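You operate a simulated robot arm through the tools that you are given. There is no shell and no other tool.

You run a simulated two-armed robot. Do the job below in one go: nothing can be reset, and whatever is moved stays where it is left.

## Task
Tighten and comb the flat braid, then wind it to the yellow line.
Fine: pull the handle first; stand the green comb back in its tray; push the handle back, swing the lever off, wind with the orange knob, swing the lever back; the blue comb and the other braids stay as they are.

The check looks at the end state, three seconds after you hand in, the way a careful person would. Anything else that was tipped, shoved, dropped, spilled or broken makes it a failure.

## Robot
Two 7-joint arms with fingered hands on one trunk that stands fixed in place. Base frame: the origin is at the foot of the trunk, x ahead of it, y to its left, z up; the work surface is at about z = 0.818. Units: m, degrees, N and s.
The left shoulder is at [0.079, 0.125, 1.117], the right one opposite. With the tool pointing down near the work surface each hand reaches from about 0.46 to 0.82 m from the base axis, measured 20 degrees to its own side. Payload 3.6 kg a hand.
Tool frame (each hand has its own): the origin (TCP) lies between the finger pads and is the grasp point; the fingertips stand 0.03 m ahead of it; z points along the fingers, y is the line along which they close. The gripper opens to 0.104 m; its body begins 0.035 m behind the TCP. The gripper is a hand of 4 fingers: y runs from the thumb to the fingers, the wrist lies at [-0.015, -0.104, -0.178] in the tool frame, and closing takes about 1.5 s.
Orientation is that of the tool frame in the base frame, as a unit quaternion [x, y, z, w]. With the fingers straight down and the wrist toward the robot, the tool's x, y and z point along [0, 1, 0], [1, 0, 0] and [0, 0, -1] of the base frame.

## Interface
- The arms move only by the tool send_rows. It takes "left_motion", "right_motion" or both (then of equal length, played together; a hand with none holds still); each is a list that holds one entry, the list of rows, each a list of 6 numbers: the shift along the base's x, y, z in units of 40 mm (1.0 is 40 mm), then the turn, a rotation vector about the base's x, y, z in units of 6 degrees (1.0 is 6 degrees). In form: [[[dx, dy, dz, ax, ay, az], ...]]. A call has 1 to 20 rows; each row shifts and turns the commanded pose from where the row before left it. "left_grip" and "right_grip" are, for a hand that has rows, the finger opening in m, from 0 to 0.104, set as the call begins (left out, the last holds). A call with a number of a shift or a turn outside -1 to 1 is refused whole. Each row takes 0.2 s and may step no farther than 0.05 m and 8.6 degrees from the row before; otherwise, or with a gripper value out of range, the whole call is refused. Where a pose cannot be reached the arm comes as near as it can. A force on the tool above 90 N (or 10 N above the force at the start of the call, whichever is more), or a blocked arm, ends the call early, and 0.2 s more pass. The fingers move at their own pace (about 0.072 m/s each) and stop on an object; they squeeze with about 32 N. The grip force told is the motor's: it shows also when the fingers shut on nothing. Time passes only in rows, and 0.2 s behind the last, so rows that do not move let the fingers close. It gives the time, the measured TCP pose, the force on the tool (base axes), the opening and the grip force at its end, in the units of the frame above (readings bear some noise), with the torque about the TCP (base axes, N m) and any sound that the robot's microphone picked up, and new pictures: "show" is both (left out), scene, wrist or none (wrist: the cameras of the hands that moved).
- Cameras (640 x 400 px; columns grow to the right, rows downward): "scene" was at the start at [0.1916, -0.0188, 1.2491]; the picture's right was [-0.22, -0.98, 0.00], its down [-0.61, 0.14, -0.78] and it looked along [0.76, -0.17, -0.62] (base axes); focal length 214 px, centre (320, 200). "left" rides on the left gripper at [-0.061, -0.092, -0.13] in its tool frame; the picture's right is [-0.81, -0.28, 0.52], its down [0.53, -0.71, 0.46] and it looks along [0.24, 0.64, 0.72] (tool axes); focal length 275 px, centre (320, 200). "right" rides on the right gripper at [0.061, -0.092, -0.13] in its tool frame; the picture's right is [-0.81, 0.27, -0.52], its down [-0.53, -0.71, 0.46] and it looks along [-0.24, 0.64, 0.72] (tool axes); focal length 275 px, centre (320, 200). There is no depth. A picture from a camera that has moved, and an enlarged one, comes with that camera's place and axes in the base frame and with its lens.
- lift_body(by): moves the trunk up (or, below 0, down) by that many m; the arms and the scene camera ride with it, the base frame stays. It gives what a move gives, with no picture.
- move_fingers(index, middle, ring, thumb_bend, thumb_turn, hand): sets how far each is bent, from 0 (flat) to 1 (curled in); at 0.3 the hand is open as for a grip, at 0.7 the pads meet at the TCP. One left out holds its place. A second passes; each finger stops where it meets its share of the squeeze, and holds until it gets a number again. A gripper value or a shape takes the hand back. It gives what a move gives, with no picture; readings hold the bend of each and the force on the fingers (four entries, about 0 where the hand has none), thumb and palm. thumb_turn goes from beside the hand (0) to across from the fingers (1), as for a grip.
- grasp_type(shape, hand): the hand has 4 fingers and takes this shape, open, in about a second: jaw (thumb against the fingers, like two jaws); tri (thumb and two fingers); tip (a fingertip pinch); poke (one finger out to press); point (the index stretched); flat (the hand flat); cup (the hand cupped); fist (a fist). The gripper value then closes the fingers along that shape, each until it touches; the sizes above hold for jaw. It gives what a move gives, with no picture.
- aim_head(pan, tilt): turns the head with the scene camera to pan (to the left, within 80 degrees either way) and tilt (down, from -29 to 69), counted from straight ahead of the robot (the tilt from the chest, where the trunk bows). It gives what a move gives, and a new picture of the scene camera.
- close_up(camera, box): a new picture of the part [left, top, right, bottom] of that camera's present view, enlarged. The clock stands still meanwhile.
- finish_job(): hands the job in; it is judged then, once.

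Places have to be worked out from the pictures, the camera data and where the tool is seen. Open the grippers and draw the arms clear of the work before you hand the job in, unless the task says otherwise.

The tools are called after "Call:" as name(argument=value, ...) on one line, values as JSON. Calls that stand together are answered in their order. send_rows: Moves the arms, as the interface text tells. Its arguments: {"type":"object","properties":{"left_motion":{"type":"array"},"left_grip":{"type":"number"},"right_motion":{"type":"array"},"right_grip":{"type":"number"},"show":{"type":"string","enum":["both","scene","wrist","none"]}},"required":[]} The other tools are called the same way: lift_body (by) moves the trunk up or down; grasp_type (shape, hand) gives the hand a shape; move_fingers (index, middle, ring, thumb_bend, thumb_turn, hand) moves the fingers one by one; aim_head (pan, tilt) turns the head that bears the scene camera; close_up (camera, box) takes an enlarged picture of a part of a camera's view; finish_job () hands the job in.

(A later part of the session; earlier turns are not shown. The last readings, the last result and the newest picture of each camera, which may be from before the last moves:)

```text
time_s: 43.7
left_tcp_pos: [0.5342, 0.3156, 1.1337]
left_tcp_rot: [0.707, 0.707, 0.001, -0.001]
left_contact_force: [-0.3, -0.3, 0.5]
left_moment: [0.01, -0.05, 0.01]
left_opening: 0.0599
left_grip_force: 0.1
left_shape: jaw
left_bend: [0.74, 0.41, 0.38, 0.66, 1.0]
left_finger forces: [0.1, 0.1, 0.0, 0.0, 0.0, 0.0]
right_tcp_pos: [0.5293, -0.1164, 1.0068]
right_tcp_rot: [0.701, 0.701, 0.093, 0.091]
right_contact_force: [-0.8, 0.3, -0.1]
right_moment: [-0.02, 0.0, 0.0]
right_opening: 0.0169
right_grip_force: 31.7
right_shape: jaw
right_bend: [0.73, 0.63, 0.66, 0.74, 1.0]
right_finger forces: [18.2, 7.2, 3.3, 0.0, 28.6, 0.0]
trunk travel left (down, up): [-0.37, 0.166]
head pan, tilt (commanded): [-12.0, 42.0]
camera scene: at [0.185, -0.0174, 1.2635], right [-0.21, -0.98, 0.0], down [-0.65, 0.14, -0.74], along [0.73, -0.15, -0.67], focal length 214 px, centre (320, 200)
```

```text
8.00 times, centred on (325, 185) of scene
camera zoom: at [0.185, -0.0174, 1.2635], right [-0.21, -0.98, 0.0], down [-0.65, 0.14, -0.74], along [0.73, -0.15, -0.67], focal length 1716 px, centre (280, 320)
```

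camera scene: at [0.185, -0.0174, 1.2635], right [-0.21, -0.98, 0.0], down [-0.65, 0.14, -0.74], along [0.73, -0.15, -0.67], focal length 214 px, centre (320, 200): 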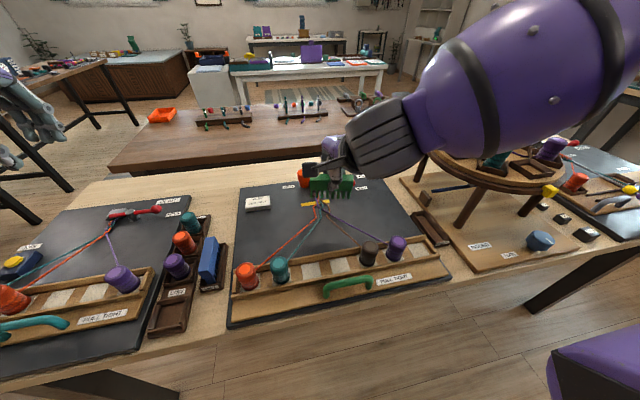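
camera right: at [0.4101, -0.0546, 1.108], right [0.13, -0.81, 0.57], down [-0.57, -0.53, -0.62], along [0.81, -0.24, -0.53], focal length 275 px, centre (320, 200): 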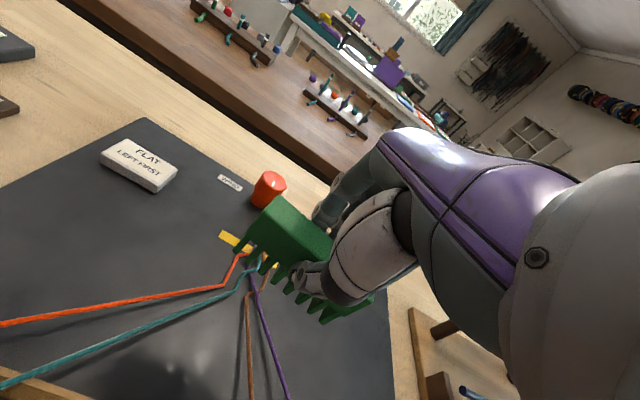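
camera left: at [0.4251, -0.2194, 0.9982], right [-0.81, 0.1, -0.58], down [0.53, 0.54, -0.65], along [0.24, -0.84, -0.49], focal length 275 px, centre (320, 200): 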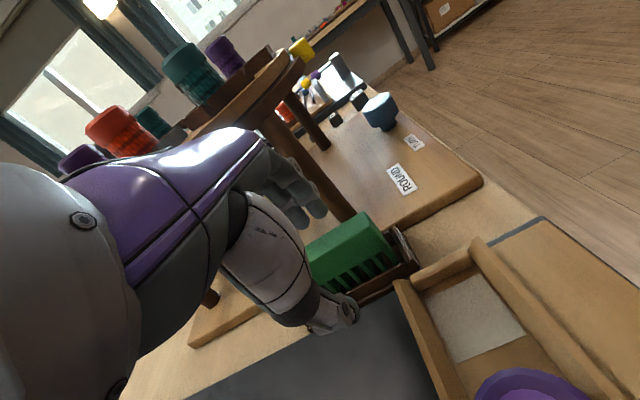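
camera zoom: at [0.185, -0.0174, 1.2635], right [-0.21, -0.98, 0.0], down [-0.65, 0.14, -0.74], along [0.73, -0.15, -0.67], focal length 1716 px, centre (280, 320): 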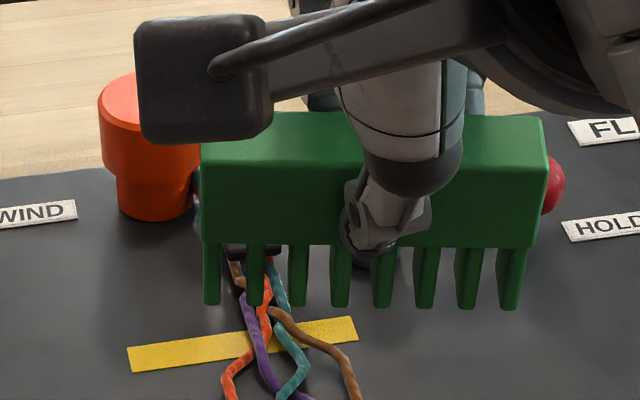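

Triangulation says the comb's right end sags ~5° and is yawed ~6°. I correct the hand for that and lower over the strands at about x=0.56, z≈0.92 first.

Call:
send_rows(right_motion=[[[0.3, 0.05, -0.4, -0.4, 0, 0.5], [0.3, 0.05, -0.6, -0.4, 0, 0.5], [0.15, 0, -0.6, 0, 0, 0], [0, 0, -0.5, 0, 0, 0]]])

Call:
close_up(camera="scene", box=[285, 165, 365, 235])

Call:
close_up(camera="right", box=[170, 170, 390, 350])

```text
time_s: 44.7
left_tcp_pos: [0.5347, 0.3169, 1.1336]
left_tcp_rot: [0.707, 0.707, 0.0, -0.001]
left_contact_force: [0.6, 0.2, -0.4]
left_moment: [0.01, 0.02, 0.02]
left_opening: 0.06
left_grip_force: 0.1
left_shape: jaw
left_bend: [0.74, 0.41, 0.38, 0.66, 1.0]
left_finger forces: [0.1, 0.0, 0.0, 0.0, 0.1, 0.1]
right_tcp_pos: [0.561, -0.1135, 0.9226]
right_tcp_rot: [0.658, 0.741, 0.068, 0.116]
right_contact_force: [-0.4, -0.5, 0.1]
right_moment: [0.02, 0.02, 0.01]
right_opening: 0.017
right_grip_force: 32.4
right_shape: jaw
right_bend: [0.73, 0.63, 0.66, 0.74, 1.0]
right_finger forces: [18.2, 7.1, 3.3, 0.0, 28.5, 0.1]
trunk travel left (down, up): [-0.37, 0.166]
head pan, tilt (commanded): [-12.0, 42.0]
camera scene: at [0.1851, -0.0174, 1.2635], right [-0.21, -0.98, 0.0], down [-0.65, 0.14, -0.74], along [0.73, -0.15, -0.67], focal length 214 px, centre (320, 200)
camera right: at [0.4347, -0.056, 1.0192], right [0.21, -0.74, 0.64], down [-0.51, -0.64, -0.58], along [0.83, -0.2, -0.51], focal length 275 px, centre (320, 200)
```

scene: 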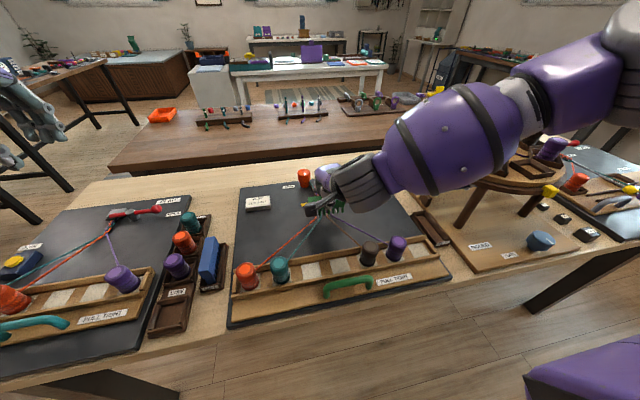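
right: 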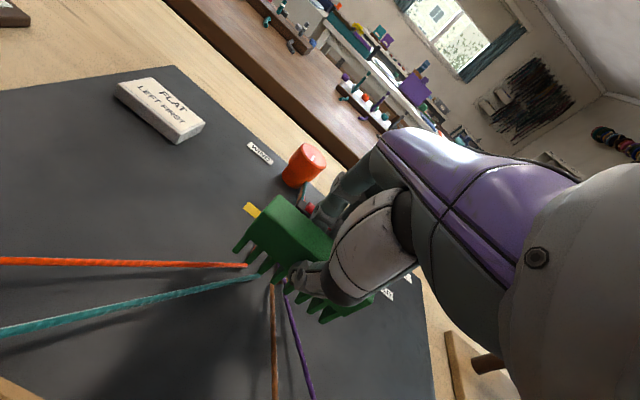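

```text
5.71 times, centred on (325, 200) of scene
camera zoom: at [0.1851, -0.0174, 1.2635], right [-0.21, -0.98, 0.0], down [-0.65, 0.14, -0.74], along [0.73, -0.15, -0.67], focal length 1226 px, centre (291, 200)
```

zoom: 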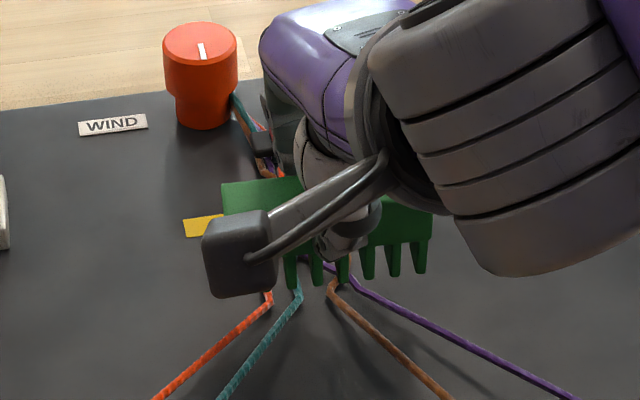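

```text
2.22 times, centred on (280, 260) of right
camera zoom: at [0.4347, -0.056, 1.0192], right [0.21, -0.74, 0.64], down [-0.51, -0.64, -0.58], along [0.83, -0.2, -0.51], focal length 612 px, centre (409, 67)
```

zoom: 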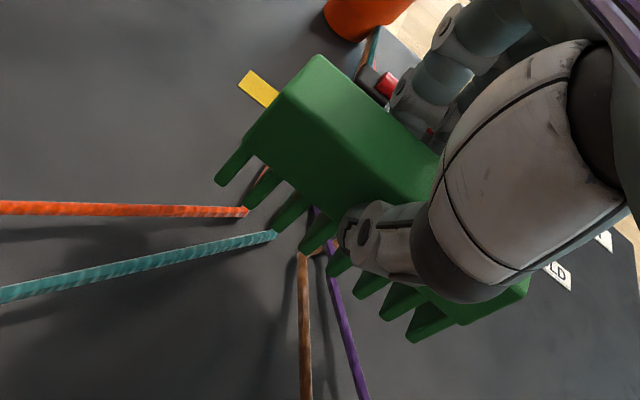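

The comb is now parallel to the yellow line. Kinks end near x≈0.576, so I back up 2 cm to insert below them and lower the teeth gently toward the board, checking force.

Call:
send_rows(right_motion=[[[-0.5, 0, 0, 0, 0, 0], [0, 0, -0.3, 0, 0, 0], [0, 0, -0.2, 0, 0, 0], [0, 0, -0.1, 0, 0, 0], [0, 0, -0.1, 0, 0, 0]]])

Call:
close_up(camera="scene", box=[285, 165, 365, 235])

Call:
close_up(camera="right", box=[170, 170, 390, 350])

```text
time_s: 45.9
left_tcp_pos: [0.5347, 0.3149, 1.1353]
left_tcp_rot: [0.707, 0.707, 0.0, 0.0]
left_contact_force: [0.1, 0.0, -0.4]
left_moment: [-0.03, -0.03, 0.03]
left_opening: 0.0603
left_grip_force: 0.0
left_shape: jaw
left_bend: [0.74, 0.41, 0.38, 0.66, 1.0]
left_finger forces: [0.1, 0.0, 0.0, 0.1, 0.1, 0.0]
right_tcp_pos: [0.5406, -0.1129, 0.8949]
right_tcp_rot: [0.658, 0.74, 0.068, 0.117]
right_contact_force: [1.5, 0.3, -0.3]
right_moment: [-0.01, -0.02, 0.02]
right_opening: 0.0167
right_grip_force: 31.8
right_shape: jaw
right_bend: [0.73, 0.63, 0.66, 0.74, 1.0]
right_finger forces: [18.4, 7.1, 3.4, 0.0, 28.7, 0.0]
trunk travel left (down, up): [-0.37, 0.166]
head pan, tilt (commanded): [-12.0, 42.0]
camera scene: at [0.185, -0.0173, 1.2635], right [-0.21, -0.98, 0.0], down [-0.65, 0.14, -0.74], along [0.73, -0.15, -0.67], focal length 214 px, centre (320, 200)
camera right: at [0.4143, -0.056, 0.9909], right [0.21, -0.74, 0.64], down [-0.51, -0.64, -0.58], along [0.83, -0.2, -0.51], focal length 275 px, centre (320, 200)
```

scene: 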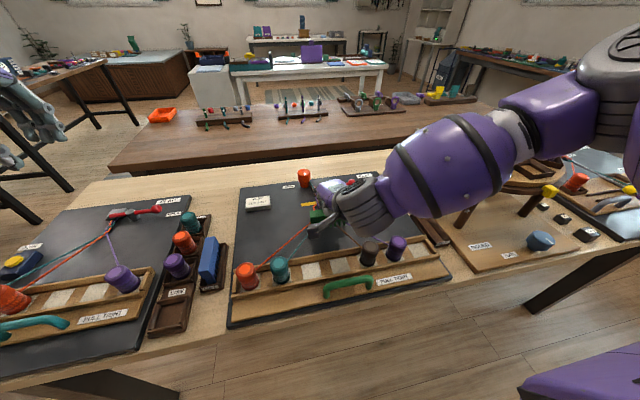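
right: 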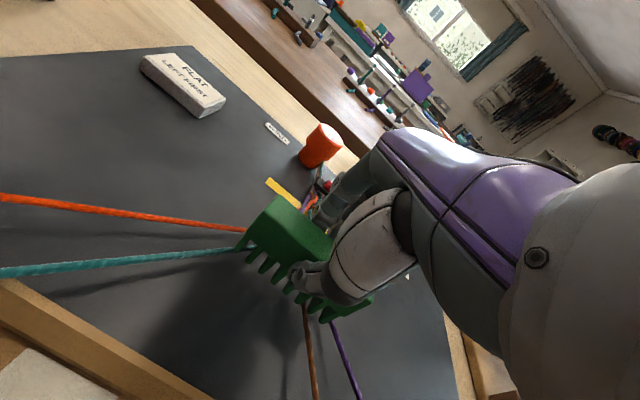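

```text
5.71 times, centred on (325, 200) of scene
camera zoom: at [0.185, -0.0173, 1.2635], right [-0.21, -0.98, 0.0], down [-0.65, 0.14, -0.74], along [0.73, -0.15, -0.67], focal length 1226 px, centre (291, 200)
```

zoom: 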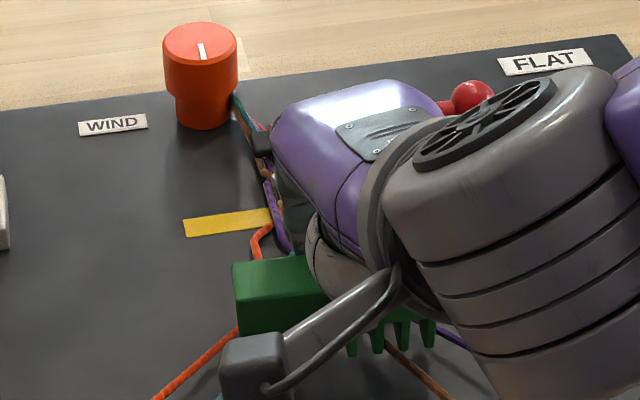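

```text
2.22 times, centred on (280, 260) of right
camera zoom: at [0.4143, -0.056, 0.9909], right [0.21, -0.74, 0.64], down [-0.51, -0.64, -0.58], along [0.83, -0.2, -0.51], focal length 612 px, centre (409, 67)
```

zoom: 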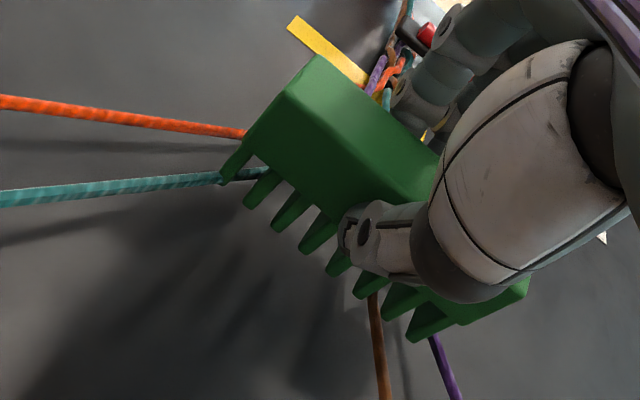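

The outer strands would be outside the comb here, since they fan out. I lift, move forward to x≈0.565 where all four strands fall inside the comb's width, and re-insert.

Call:
send_rows(right_motion=[[[0, 0, 0.8, 0, 0, 0], [0.6, 0.05, 0.2, 0, 0, 0], [0, 0, -0.5, 0, 0, 0], [0, 0, -0.4, 0, 0, 0], [0, 0, -0.2, 0, 0, 0], [0, 0, -0.1, 0, 0, 0]]])

Call:
close_up(camera="scene", box=[285, 165, 365, 235])

Call:
close_up(camera="right", box=[170, 170, 390, 350])

```text
time_s: 47.3
left_tcp_pos: [0.5343, 0.3158, 1.1349]
left_tcp_rot: [0.707, 0.707, 0.0, 0.0]
left_contact_force: [-0.5, -0.3, 0.2]
left_moment: [0.0, 0.02, 0.03]
left_opening: 0.0602
left_grip_force: 0.1
left_shape: jaw
left_bend: [0.74, 0.41, 0.38, 0.66, 1.0]
left_finger forces: [0.0, 0.1, 0.0, 0.0, 0.0, 0.0]
right_tcp_pos: [0.5651, -0.1106, 0.8868]
right_tcp_rot: [0.659, 0.74, 0.068, 0.116]
right_contact_force: [0.4, -0.5, 0.4]
right_moment: [0.03, 0.03, 0.02]
right_opening: 0.0167
right_grip_force: 32.0
right_shape: jaw
right_bend: [0.73, 0.63, 0.66, 0.74, 1.0]
right_finger forces: [18.4, 7.0, 3.3, 0.1, 28.8, 0.0]
trunk travel left (down, up): [-0.37, 0.166]
head pan, tilt (commanded): [-12.0, 42.0]
camera scene: at [0.1851, -0.0173, 1.2635], right [-0.21, -0.98, 0.0], down [-0.65, 0.14, -0.74], along [0.73, -0.15, -0.67], focal length 214 px, centre (320, 200)
camera right: at [0.4385, -0.0535, 0.9827], right [0.21, -0.74, 0.64], down [-0.51, -0.64, -0.58], along [0.83, -0.2, -0.51], focal length 275 px, centre (320, 200)
```

scene: 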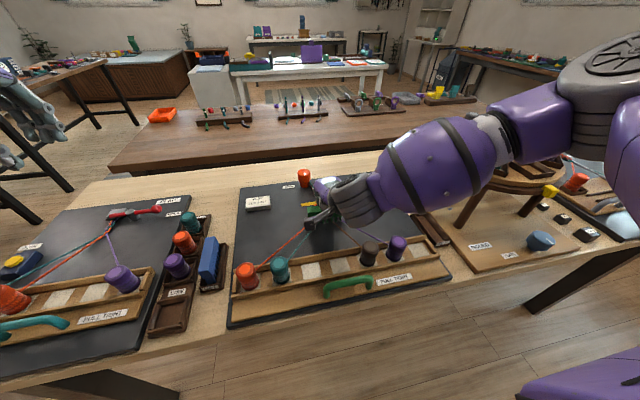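
right: 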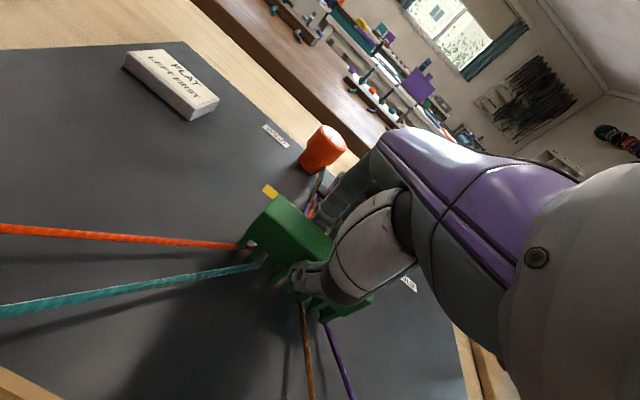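

```text
5.71 times, centred on (325, 200) of scene
camera zoom: at [0.1851, -0.0173, 1.2635], right [-0.21, -0.98, 0.0], down [-0.65, 0.14, -0.74], along [0.73, -0.15, -0.67], focal length 1226 px, centre (291, 200)
```

zoom: 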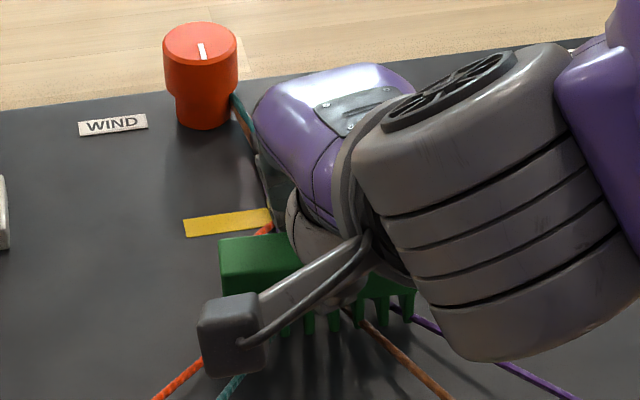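

```text
2.22 times, centred on (280, 260) of right
camera zoom: at [0.4385, -0.0535, 0.9827], right [0.21, -0.74, 0.64], down [-0.51, -0.64, -0.58], along [0.83, -0.2, -0.51], focal length 612 px, centre (409, 67)
```

zoom: 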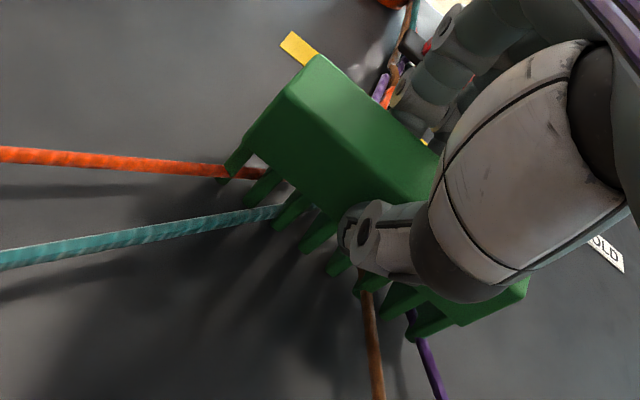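

All four strands now run through the comb's gaps with no contact force. I push slowly toward the fell, 30 mm first.

Call:
send_rows(right_motion=[[[0.15, 0, 0, 0, 0, 0], [0.15, 0, 0, 0, 0, 0], [0.15, 0, 0, 0, 0, 0], [0.15, 0, 0, 0, 0, 0], [0.15, 0, 0, 0, 0, 0]]])

Call:
close_up(camera="scene", box=[285, 165, 365, 235])

Call:
close_up(camera="right", box=[170, 170, 390, 350])

```text
time_s: 48.5
left_tcp_pos: [0.5348, 0.3165, 1.1335]
left_tcp_rot: [0.707, 0.707, 0.0, 0.0]
left_contact_force: [0.3, -0.4, -0.1]
left_moment: [0.0, 0.03, 0.0]
left_opening: 0.06
left_grip_force: 0.1
left_shape: jaw
left_bend: [0.74, 0.41, 0.38, 0.66, 1.0]
left_finger forces: [0.1, 0.0, 0.0, 0.1, 0.0, 0.0]
right_tcp_pos: [0.5949, -0.1107, 0.8867]
right_tcp_rot: [0.66, 0.739, 0.068, 0.116]
right_contact_force: [0.4, 0.4, 0.0]
right_moment: [-0.03, 0.01, -0.01]
right_opening: 0.0167
right_grip_force: 31.6
right_shape: jaw
right_bend: [0.73, 0.63, 0.66, 0.74, 1.0]
right_finger forces: [18.4, 7.0, 3.3, 0.0, 28.8, 0.1]
trunk travel left (down, up): [-0.37, 0.166]
head pan, tilt (commanded): [-12.0, 42.0]
camera scene: at [0.1851, -0.0173, 1.2635], right [-0.21, -0.98, 0.0], down [-0.65, 0.14, -0.74], along [0.73, -0.15, -0.67], focal length 214 px, centre (320, 200)
camera right: at [0.4684, -0.0533, 0.983], right [0.21, -0.74, 0.64], down [-0.51, -0.64, -0.58], along [0.83, -0.2, -0.51], focal length 275 px, centre (320, 200)
```

scene: 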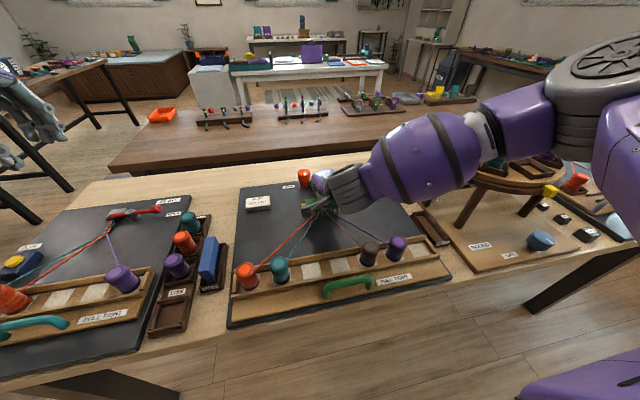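
right: 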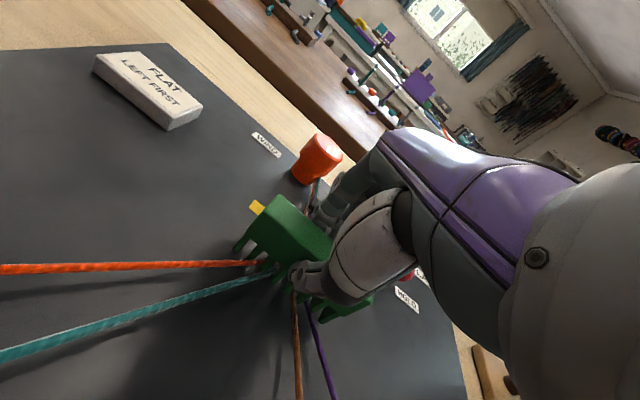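

```text
5.71 times, centred on (325, 200) of scene
camera zoom: at [0.1851, -0.0173, 1.2635], right [-0.21, -0.98, 0.0], down [-0.65, 0.14, -0.74], along [0.73, -0.15, -0.67], focal length 1226 px, centre (291, 200)
```

zoom: 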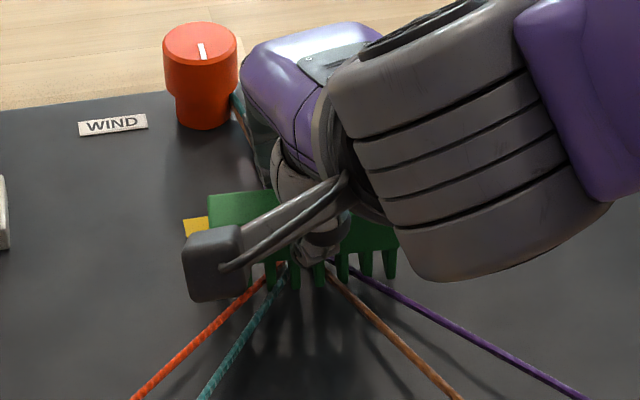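

```text
2.22 times, centred on (280, 260) of right
camera zoom: at [0.4684, -0.0533, 0.983], right [0.21, -0.74, 0.64], down [-0.51, -0.64, -0.58], along [0.83, -0.2, -0.51], focal length 612 px, centre (409, 67)
```

zoom: 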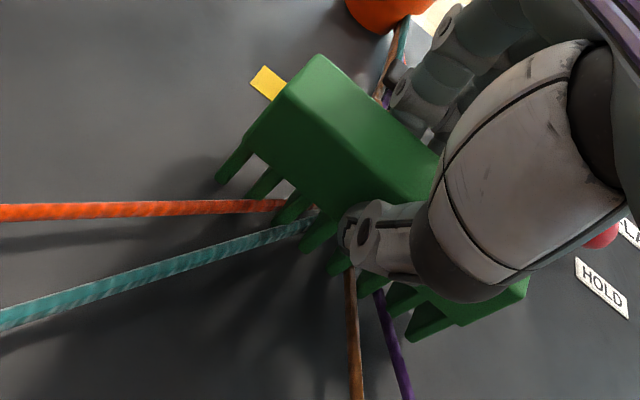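

Combing works: the strands are straight up to the comb now. I push a further 20 mm, watching for the clamp ahead of the fingers.

Call:
send_rows(right_motion=[[[0.12, 0, 0, 0, 0, 0], [0.12, 0, 0, 0, 0, 0], [0.13, 0, 0, 0, 0, 0], [0.13, 0, 0, 0, 0, 0]]])

Call:
close_up(camera="scene", box=[285, 165, 365, 235])

Call:
close_up(camera="right", box=[170, 150, 390, 330])

```text
time_s: 49.5
left_tcp_pos: [0.5336, 0.3167, 1.1342]
left_tcp_rot: [0.708, 0.706, -0.001, 0.0]
left_contact_force: [-0.5, 0.5, 0.2]
left_moment: [-0.01, 0.04, -0.02]
left_opening: 0.0603
left_grip_force: 0.2
left_shape: jaw
left_bend: [0.74, 0.41, 0.38, 0.66, 1.0]
left_finger forces: [0.0, 0.0, 0.1, 0.0, 0.0, 0.0]
right_tcp_pos: [0.6135, -0.1102, 0.8859]
right_tcp_rot: [0.659, 0.74, 0.068, 0.116]
right_contact_force: [-6.8, 0.0, -0.5]
right_moment: [-0.01, 0.26, -0.01]
right_opening: 0.0169
right_grip_force: 32.9
right_shape: jaw
right_bend: [0.73, 0.64, 0.71, 0.74, 0.99]
right_finger forces: [16.7, 6.2, 2.7, 0.0, 32.2, 0.1]
trunk travel left (down, up): [-0.37, 0.166]
head pan, tilt (commanded): [-12.0, 42.0]
camera scene: at [0.1843, -0.0173, 1.2636], right [-0.21, -0.98, 0.0], down [-0.65, 0.14, -0.74], along [0.73, -0.15, -0.67], focal length 214 px, centre (320, 200)
camera right: at [0.4872, -0.0535, 0.9828], right [0.21, -0.74, 0.64], down [-0.51, -0.64, -0.57], along [0.83, -0.2, -0.52], focal length 275 px, centre (320, 200)
```

scene: 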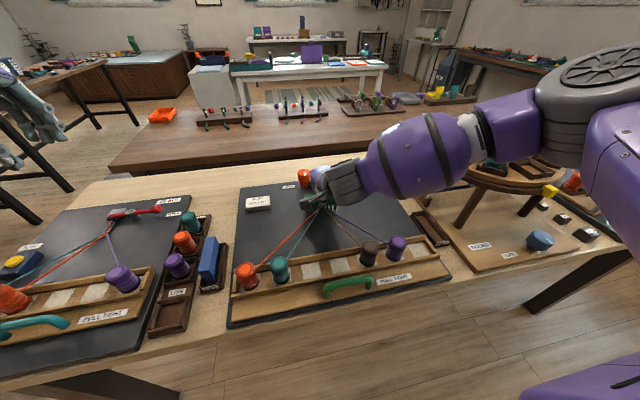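
right: 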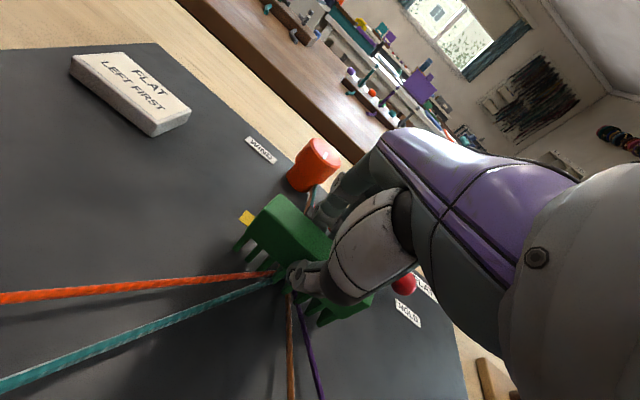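

```text
5.71 times, centred on (325, 200) of scene
camera zoom: at [0.1843, -0.0173, 1.2636], right [-0.21, -0.98, 0.0], down [-0.65, 0.14, -0.74], along [0.73, -0.15, -0.67], focal length 1226 px, centre (291, 200)
```

zoom: 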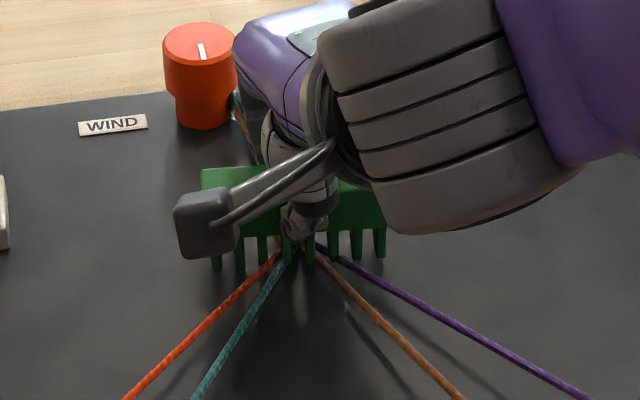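

```text
2.22 times, centred on (280, 240) of right
camera zoom: at [0.4872, -0.0535, 0.9828], right [0.21, -0.74, 0.64], down [-0.51, -0.64, -0.57], along [0.83, -0.2, -0.52], focal length 612 px, centre (409, 111)
```

zoom: 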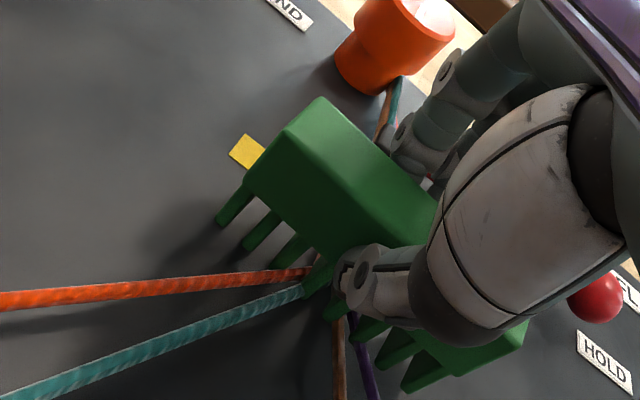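

A 6.8 N push-back acts on the comb itself (thumb load up, finger loads down): the comb is beating against the fell. I press 4 mm more to pack it firmly.

Call:
send_rows(right_motion=[[[0.1, 0, 0, 0, 0, 0], [0.05, 0, 0, 0, 0, 0], [0, 0, 0, 0, 0, 0]]])

Call:
close_up(camera="scene", box=[285, 165, 365, 235])

Call:
close_up(camera="right", box=[170, 150, 390, 330])

```text
time_s: 50.3
left_tcp_pos: [0.5324, 0.3158, 1.1348]
left_tcp_rot: [0.707, 0.707, 0.0, 0.001]
left_contact_force: [0.1, -0.2, -0.4]
left_moment: [-0.01, -0.01, -0.02]
left_opening: 0.0606
left_grip_force: 0.0
left_shape: jaw
left_bend: [0.74, 0.41, 0.38, 0.66, 1.0]
left_finger forces: [0.0, 0.1, 0.0, 0.0, 0.0, 0.1]
right_tcp_pos: [0.6197, -0.1108, 0.8858]
right_tcp_rot: [0.659, 0.74, 0.068, 0.117]
right_contact_force: [-11.3, 1.4, -1.0]
right_moment: [0.01, 0.37, -0.04]
right_opening: 0.0164
right_grip_force: 31.9
right_shape: jaw
right_bend: [0.73, 0.64, 0.71, 0.74, 0.99]
right_finger forces: [16.1, 5.7, 2.0, 0.1, 35.0, 0.0]
trunk travel left (down, up): [-0.37, 0.166]
head pan, tilt (commanded): [-12.0, 42.0]
camera scene: at [0.1838, -0.0173, 1.2637], right [-0.21, -0.98, 0.0], down [-0.65, 0.14, -0.74], along [0.73, -0.15, -0.67], focal length 214 px, centre (320, 200)
camera right: at [0.493, -0.0533, 0.9828], right [0.21, -0.74, 0.64], down [-0.51, -0.64, -0.58], along [0.83, -0.2, -0.51], focal length 275 px, centre (320, 200)
```

scene: 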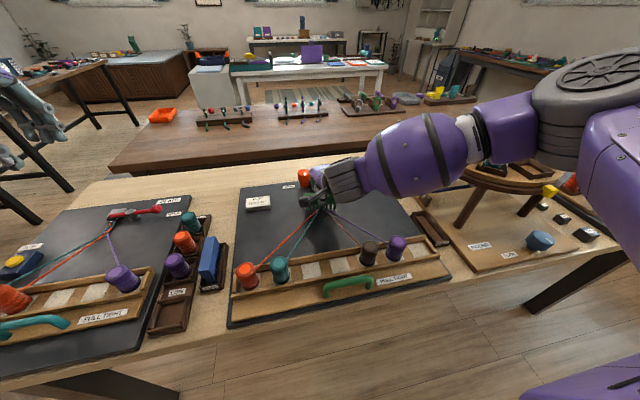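
right: 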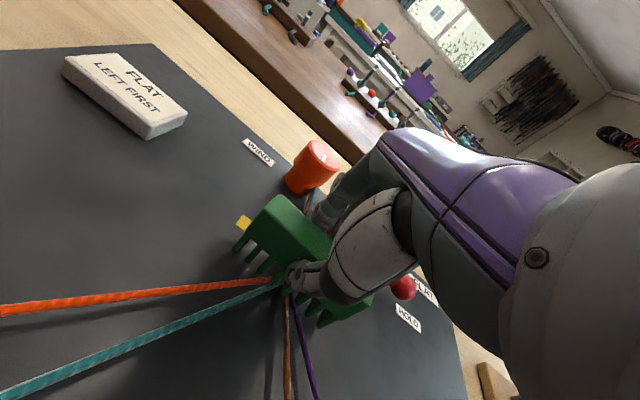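

```text
5.71 times, centred on (325, 200) of scene
camera zoom: at [0.1838, -0.0173, 1.2637], right [-0.21, -0.98, 0.0], down [-0.65, 0.14, -0.74], along [0.73, -0.15, -0.67], focal length 1226 px, centre (291, 200)
```

zoom: 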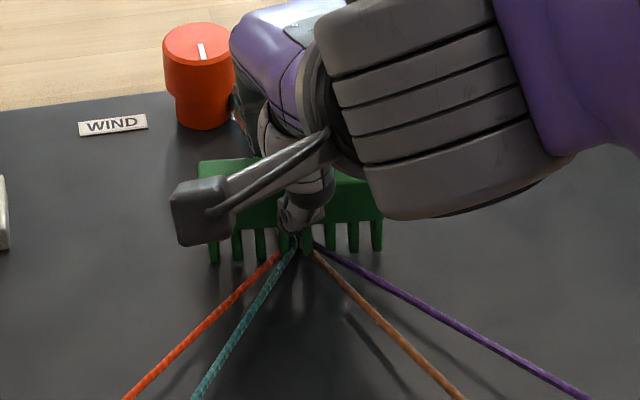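

```text
2.22 times, centred on (280, 240) of right
camera zoom: at [0.493, -0.0533, 0.9828], right [0.21, -0.74, 0.64], down [-0.51, -0.64, -0.58], along [0.83, -0.2, -0.51], focal length 612 px, centre (409, 111)
```

zoom: 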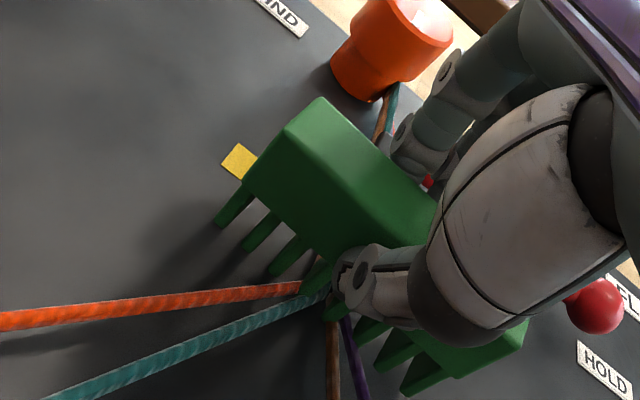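

The push-back grows to 11 N. I ease back, lift the comb clear and inspect the braid.

Call:
send_rows(right_motion=[[[-0.3, 0, 0, 0, 0, 0], [-0.3, 0, 0.2, 0, 0, 0], [0, 0, 0.8, 0, 0, 0], [-0.3, -0.5, 1, 0, 0, 0], [-0.4, -0.9, 0.6, 0, 0, 0], [-0.4, -0.9, 0.3, 0, 0, 0]]])

Call:
close_up(camera="scene", box=[285, 170, 355, 230])

Call:
close_up(camera="scene", box=[300, 185, 335, 215])

```text
time_s: 51.7
left_tcp_pos: [0.5338, 0.3158, 1.1341]
left_tcp_rot: [0.707, 0.707, 0.0, 0.0]
left_contact_force: [-0.3, -0.3, 0.2]
left_moment: [0.03, -0.03, 0.0]
left_opening: 0.0604
left_grip_force: 0.0
left_shape: jaw
left_bend: [0.74, 0.41, 0.38, 0.66, 1.0]
left_finger forces: [0.1, 0.0, 0.0, 0.0, 0.1, 0.0]
right_tcp_pos: [0.5503, -0.2028, 1.0039]
right_tcp_rot: [0.659, 0.74, 0.068, 0.117]
right_contact_force: [-0.3, -1.0, -0.6]
right_moment: [0.01, 0.01, -0.03]
right_opening: 0.0164
right_grip_force: 31.9
right_shape: jaw
right_bend: [0.73, 0.64, 0.71, 0.74, 0.99]
right_finger forces: [18.9, 7.4, 2.6, 0.1, 28.9, 0.0]
trunk travel left (down, up): [-0.37, 0.166]
head pan, tilt (commanded): [-12.0, 42.0]
camera scene: at [0.1843, -0.0179, 1.2636], right [-0.21, -0.98, 0.0], down [-0.65, 0.14, -0.74], along [0.73, -0.15, -0.67], focal length 214 px, centre (320, 200)
camera right: at [0.4244, -0.1454, 1.0998], right [0.21, -0.74, 0.64], down [-0.51, -0.64, -0.58], along [0.83, -0.2, -0.51], focal length 275 px, centre (320, 200)
```

scene: 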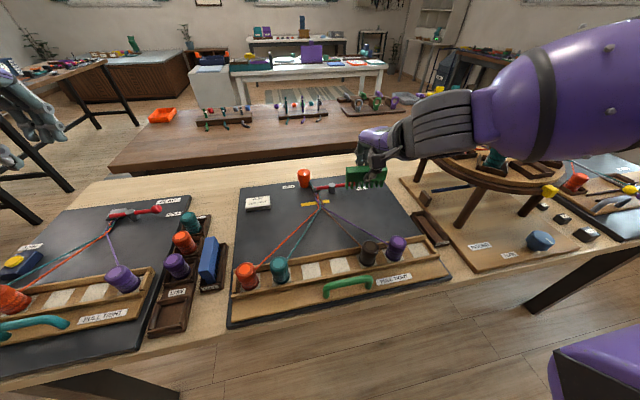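
right: 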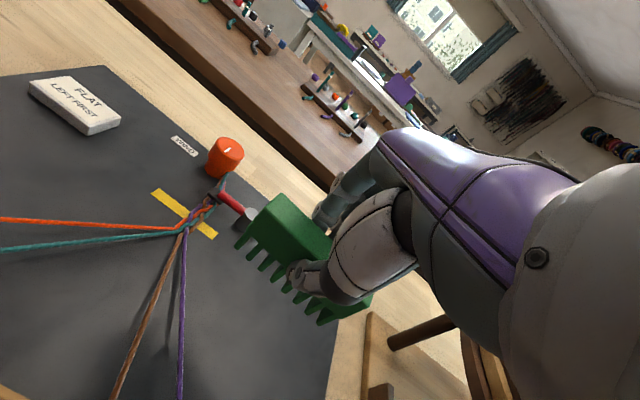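

```text
6.67 times, centred on (320, 200) of scene
camera zoom: at [0.1843, -0.0179, 1.2636], right [-0.21, -0.98, 0.0], down [-0.65, 0.14, -0.74], along [0.73, -0.15, -0.67], focal length 1430 px, centre (320, 200)
```

zoom: 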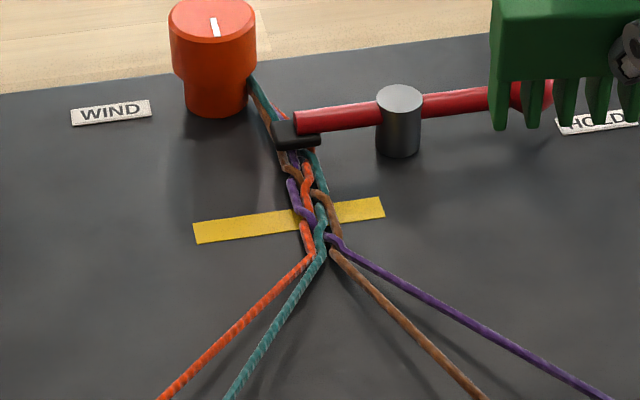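

```text
13.33 times, centred on (318, 200) of scene
camera zoom: at [0.1843, -0.0179, 1.2636], right [-0.21, -0.98, 0.0], down [-0.65, 0.14, -0.74], along [0.73, -0.15, -0.67], focal length 2860 px, centre (353, 200)
```

zoom: 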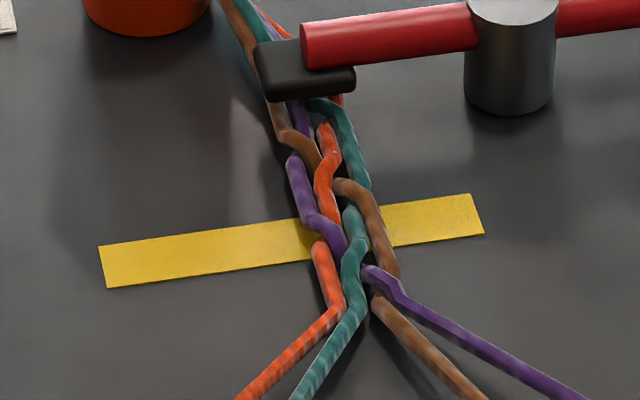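

The braid is now packed neatly with its fell about 2 cm below the yellow line. I do one more stroke to check it is fully packed (whether the fell yields further).

Call:
send_rows(right_motion=[[[0.4, 0.9, -0.3, 0, 0, 0], [0.4, 0.9, -0.6, 0, 0, 0], [0, 0.5, -0.7, 0, 0, 0], [0, 0, -0.8, 0, 0, 0], [0, 0, -0.4, 0, 0, 0], [0, 0, -0.15, 0, 0, 0]]])

Call:
close_up(camera="right", box=[170, 150, 390, 330])

```text
time_s: 53.1
left_tcp_pos: [0.5345, 0.3166, 1.1341]
left_tcp_rot: [0.708, 0.707, 0.0, 0.0]
left_contact_force: [-0.5, 0.2, 0.5]
left_moment: [0.01, -0.02, -0.02]
left_opening: 0.06
left_grip_force: 0.1
left_shape: jaw
left_bend: [0.74, 0.41, 0.38, 0.66, 1.0]
left_finger forces: [0.0, 0.0, 0.0, 0.0, 0.1, 0.1]
right_tcp_pos: [0.5832, -0.1101, 0.8838]
right_tcp_rot: [0.66, 0.739, 0.068, 0.117]
right_contact_force: [0.4, -0.9, -0.1]
right_moment: [0.03, -0.03, -0.02]
right_opening: 0.0164
right_grip_force: 31.9
right_shape: jaw
right_bend: [0.73, 0.64, 0.71, 0.74, 0.99]
right_finger forces: [19.1, 7.2, 2.4, 0.0, 29.0, 0.0]
trunk travel left (down, up): [-0.37, 0.166]
head pan, tilt (commanded): [-12.0, 42.0]
camera scene: at [0.1851, -0.0174, 1.2635], right [-0.21, -0.98, 0.0], down [-0.65, 0.14, -0.74], along [0.73, -0.15, -0.67], focal length 214 px, centre (320, 200)
camera right: at [0.4578, -0.0527, 0.9809], right [0.21, -0.74, 0.64], down [-0.51, -0.64, -0.58], along [0.83, -0.2, -0.51], focal length 275 px, centre (320, 200)
```

scene: 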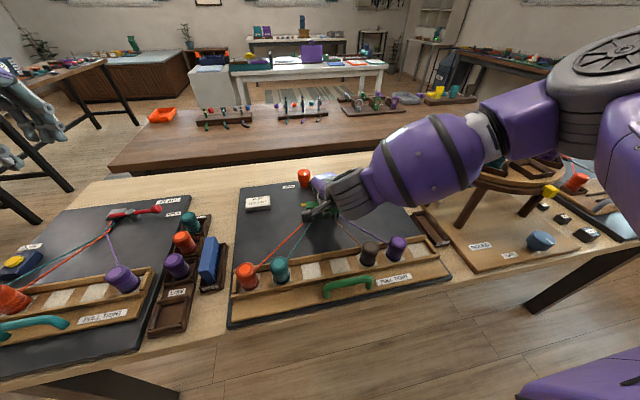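
right: 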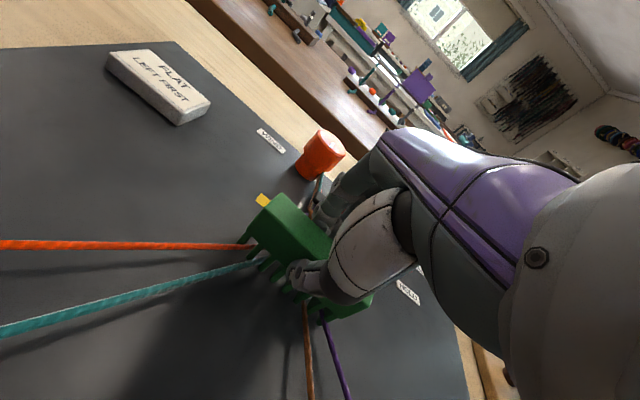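

```text
2.22 times, centred on (280, 240) of right
camera zoom: at [0.4578, -0.0527, 0.9809], right [0.21, -0.74, 0.64], down [-0.51, -0.64, -0.58], along [0.83, -0.2, -0.51], focal length 612 px, centre (409, 111)
```

zoom: 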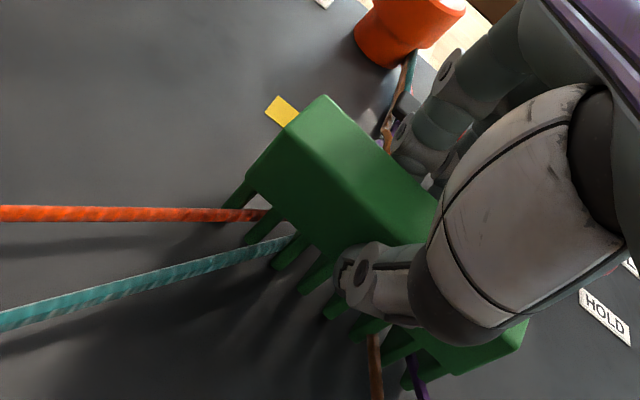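

Inserted again without contact. Second stroke toward the fell in 5 mm steps, up to about the same depth.

Call:
send_rows(right_motion=[[[0.15, 0, 0, 0, 0, 0], [0.15, 0, 0, 0, 0, 0], [0.15, 0, 0, 0, 0, 0], [0.15, 0, 0, 0, 0, 0], [0.1, 0, 0, 0, 0, 0]]], show="none")

Call:
send_rows(right_motion=[[[0.1, 0, 0, 0, 0, 0], [0.1, 0, 0, 0, 0, 0], [0, 0, 0, 0, 0, 0]]], show="scene")

```text
time_s: 54.3
left_tcp_pos: [0.5331, 0.3163, 1.1353]
left_tcp_rot: [0.707, 0.707, 0.0, -0.001]
left_contact_force: [0.4, 0.0, -0.8]
left_moment: [0.02, 0.0, -0.01]
left_opening: 0.0604
left_grip_force: 0.0
left_shape: jaw
left_bend: [0.74, 0.41, 0.38, 0.66, 1.0]
left_finger forces: [0.0, 0.0, 0.0, 0.1, 0.0, 0.0]
right_tcp_pos: [0.6107, -0.1105, 0.8851]
right_tcp_rot: [0.659, 0.74, 0.067, 0.116]
right_contact_force: [-6.2, 0.3, -0.5]
right_moment: [0.01, 0.21, -0.01]
right_opening: 0.0164
right_grip_force: 32.0
right_shape: jaw
right_bend: [0.73, 0.64, 0.71, 0.74, 0.99]
right_finger forces: [17.7, 6.3, 2.1, 0.1, 31.6, 0.0]
trunk travel left (down, up): [-0.37, 0.166]
head pan, tilt (commanded): [-12.0, 42.0]
```

```text
time_s: 55.1
left_tcp_pos: [0.5337, 0.3162, 1.1343]
left_tcp_rot: [0.706, 0.708, 0.0, 0.001]
left_contact_force: [-0.5, -0.2, 0.5]
left_moment: [0.03, -0.01, -0.03]
left_opening: 0.0604
left_grip_force: 0.0
left_shape: jaw
left_bend: [0.74, 0.41, 0.38, 0.66, 1.0]
left_finger forces: [0.0, 0.0, 0.1, 0.1, 0.0, 0.0]
right_tcp_pos: [0.6199, -0.1097, 0.8858]
right_tcp_rot: [0.659, 0.74, 0.067, 0.116]
right_contact_force: [-11.2, 0.4, -0.6]
right_moment: [-0.01, 0.4, -0.03]
right_opening: 0.0162
right_grip_force: 32.4
right_shape: jaw
right_bend: [0.73, 0.64, 0.71, 0.74, 0.99]
right_finger forces: [16.1, 5.7, 1.7, 0.0, 34.8, 0.0]
trunk travel left (down, up): [-0.37, 0.166]
head pan, tilt (commanded): [-12.0, 42.0]
camera scene: at [0.1837, -0.0173, 1.2637], right [-0.21, -0.98, 0.0], down [-0.65, 0.14, -0.74], along [0.73, -0.15, -0.67], focal length 214 px, centre (320, 200)
```

scene: 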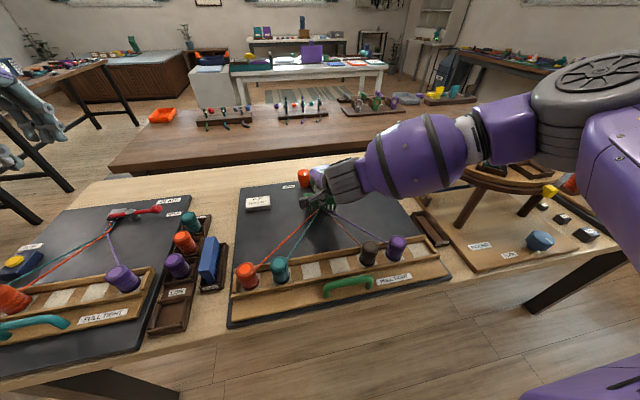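

The push-back repeats exactly (6 N at 0.611, 11 N at 0.620): the braid is fully packed. I lift the comb out and turn it back by -90° toward its tray.

Call:
send_rows(right_motion=[[[-0.3, 0, 0, 0, 0, 0], [-0.4, 0, 0.2, 0, 0, 0], [0, 0, 0.8, 0, 0, 0], [-0.3, 0, 1, 0, 0, 0], [-0.4, 0, 0.9, 0, 0, 0]]], show="none")

Call:
send_rows(right_motion=[[[0, -0.3, 0, 0, 0, -1], [0, -0.3, 0, 0, 0, -1], [0, -0.3, 0, 0, 0, -1], [0, -0.3, 0, 0, 0, -1], [0, -0.3, 0, 0, 0, -1], [0, -0.3, 0, 0, 0, -1], [0, -0.3, 0, 0, 0, -1], [0, -0.3, 0, 0, 0, -1], [0, -0.3, 0, 0, 0, -1], [0, -0.3, 0, 0, 0, -1], [0, -0.3, 0, 0, 0, -1], [0, -0.3, 0, 0, 0, -1], [0, -0.3, -0.2, 0, 0, -1], [0, -0.3, -0.3, 0, 0, -1], [0, -0.3, -0.3, 0, 0, -1]]], show="scene")

Call:
close_up(camera="scene", box=[285, 170, 355, 230])

```text
time_s: 56.3
left_tcp_pos: [0.5335, 0.3162, 1.1343]
left_tcp_rot: [0.707, 0.707, 0.0, 0.0]
left_contact_force: [-0.1, 0.7, -0.3]
left_moment: [0.0, -0.03, 0.02]
left_opening: 0.06
left_grip_force: 0.1
left_shape: jaw
left_bend: [0.74, 0.41, 0.38, 0.66, 1.0]
left_finger forces: [0.0, 0.0, 0.1, 0.0, 0.1, 0.1]
right_tcp_pos: [0.5633, -0.1103, 1.0005]
right_tcp_rot: [0.659, 0.74, 0.068, 0.118]
right_contact_force: [0.8, 0.4, -0.9]
right_moment: [0.0, -0.01, 0.02]
right_opening: 0.0164
right_grip_force: 32.7
right_shape: jaw
right_bend: [0.73, 0.64, 0.71, 0.74, 0.99]
right_finger forces: [19.2, 7.4, 2.4, 0.0, 29.0, 0.0]
trunk travel left (down, up): [-0.37, 0.166]
head pan, tilt (commanded): [-12.0, 42.0]
```

```text
time_s: 59.5
left_tcp_pos: [0.5345, 0.3161, 1.1335]
left_tcp_rot: [0.707, 0.707, 0.0, 0.0]
left_contact_force: [0.2, -0.1, 0.0]
left_moment: [0.0, 0.0, 0.01]
left_opening: 0.0603
left_grip_force: 0.0
left_shape: jaw
left_bend: [0.74, 0.41, 0.38, 0.66, 1.0]
left_finger forces: [0.1, 0.0, 0.1, 0.0, 0.1, 0.1]
right_tcp_pos: [0.5647, -0.2911, 0.9682]
right_tcp_rot: [0.989, 0.057, -0.035, 0.13]
right_contact_force: [-0.4, 0.7, -0.5]
right_moment: [0.01, 0.0, 0.0]
right_opening: 0.0163
right_grip_force: 32.2
right_shape: jaw
right_bend: [0.73, 0.64, 0.71, 0.74, 0.99]
right_finger forces: [19.2, 7.4, 2.4, 0.0, 28.9, 0.1]
trunk travel left (down, up): [-0.37, 0.166]
head pan, tilt (commanded): [-12.0, 42.0]
camera scene: at [0.1853, -0.0175, 1.2635], right [-0.21, -0.98, 0.0], down [-0.65, 0.14, -0.74], along [0.73, -0.15, -0.67], focal length 214 px, centre (320, 200)
```

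scene: 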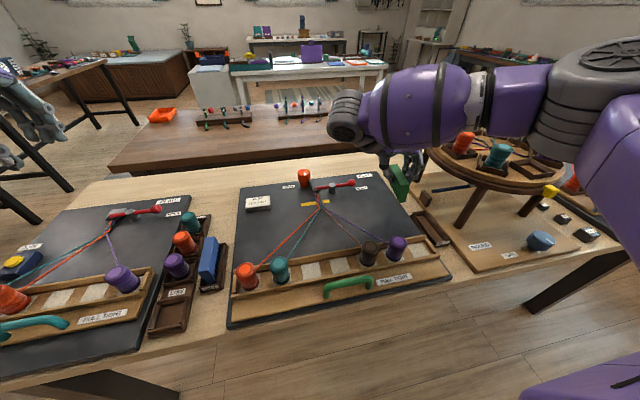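

```text
6.67 times, centred on (320, 200) of scene
camera zoom: at [0.1853, -0.0175, 1.2635], right [-0.21, -0.98, 0.0], down [-0.65, 0.14, -0.74], along [0.73, -0.15, -0.67], focal length 1430 px, centre (320, 200)
```

zoom: 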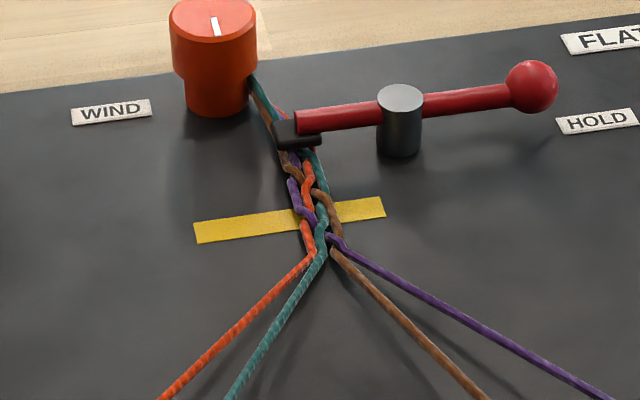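

The braid looks packed. Now I pan the head to the tray and check the comb's alignment before seating it.

Call:
aim_head(pan=-40, tilt=42)

Call:
close_up(camera="scene", box=[260, 130, 360, 230])

Call:
close_up(camera="right", box=[150, 130, 400, 370])

```text
time_s: 60.4
left_tcp_pos: [0.5348, 0.3155, 1.1341]
left_tcp_rot: [0.707, 0.707, 0.0, 0.0]
left_contact_force: [0.6, -0.4, 0.1]
left_moment: [0.0, 0.01, 0.0]
left_opening: 0.0602
left_grip_force: 0.1
left_shape: jaw
left_bend: [0.74, 0.41, 0.38, 0.66, 1.0]
left_finger forces: [0.0, 0.0, 0.0, 0.0, 0.1, 0.0]
right_tcp_pos: [0.5637, -0.2895, 0.9675]
right_tcp_rot: [0.989, 0.058, -0.035, 0.13]
right_contact_force: [1.0, 0.2, -0.1]
right_moment: [0.0, -0.03, 0.04]
right_opening: 0.0164
right_grip_force: 31.7
right_shape: jaw
right_bend: [0.73, 0.64, 0.71, 0.74, 0.99]
right_finger forces: [19.2, 7.3, 2.4, 0.1, 29.0, 0.0]
trunk travel left (down, up): [-0.37, 0.166]
head pan, tilt (commanded): [-40.0, 42.0]
camera scene: at [0.1673, -0.0536, 1.2635], right [-0.64, -0.77, 0.0], down [-0.51, 0.43, -0.74], along [0.57, -0.48, -0.67], focal length 214 px, centre (320, 200)
```

scene: 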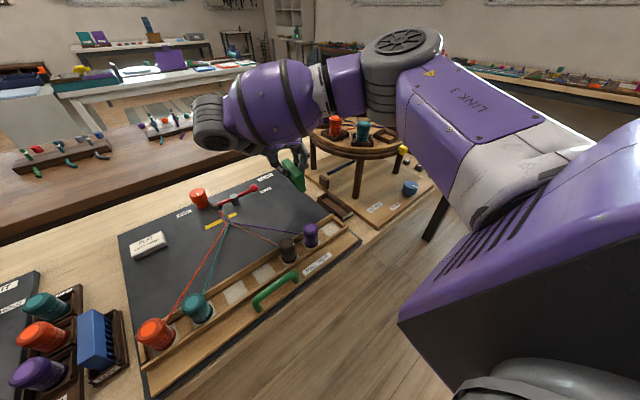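

```text
4.00 times, centred on (310, 180) of scene
camera zoom: at [0.1673, -0.0536, 1.2635], right [-0.64, -0.77, 0.0], down [-0.51, 0.43, -0.74], along [0.57, -0.48, -0.67], focal length 858 px, centre (360, 280)
```

zoom: 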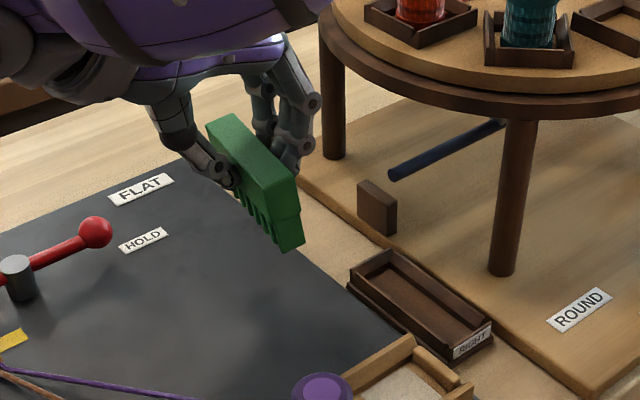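

```text
1.67 times, centred on (275, 250) of right
camera zoom: at [0.6232, -0.1615, 1.0647], right [-0.74, -0.21, 0.64], down [-0.64, 0.51, -0.58], along [-0.2, -0.83, -0.51], focal length 459 px, centre (395, 117)
```

zoom: 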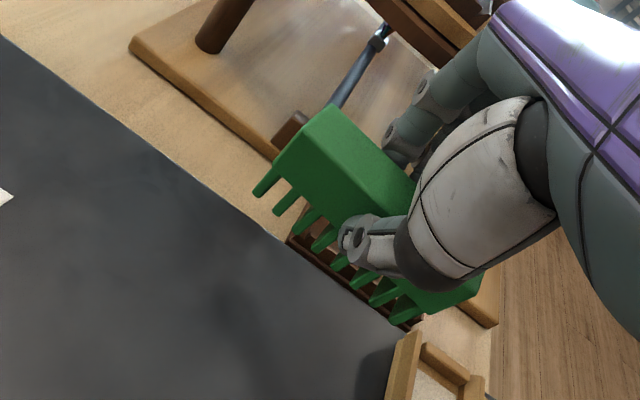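

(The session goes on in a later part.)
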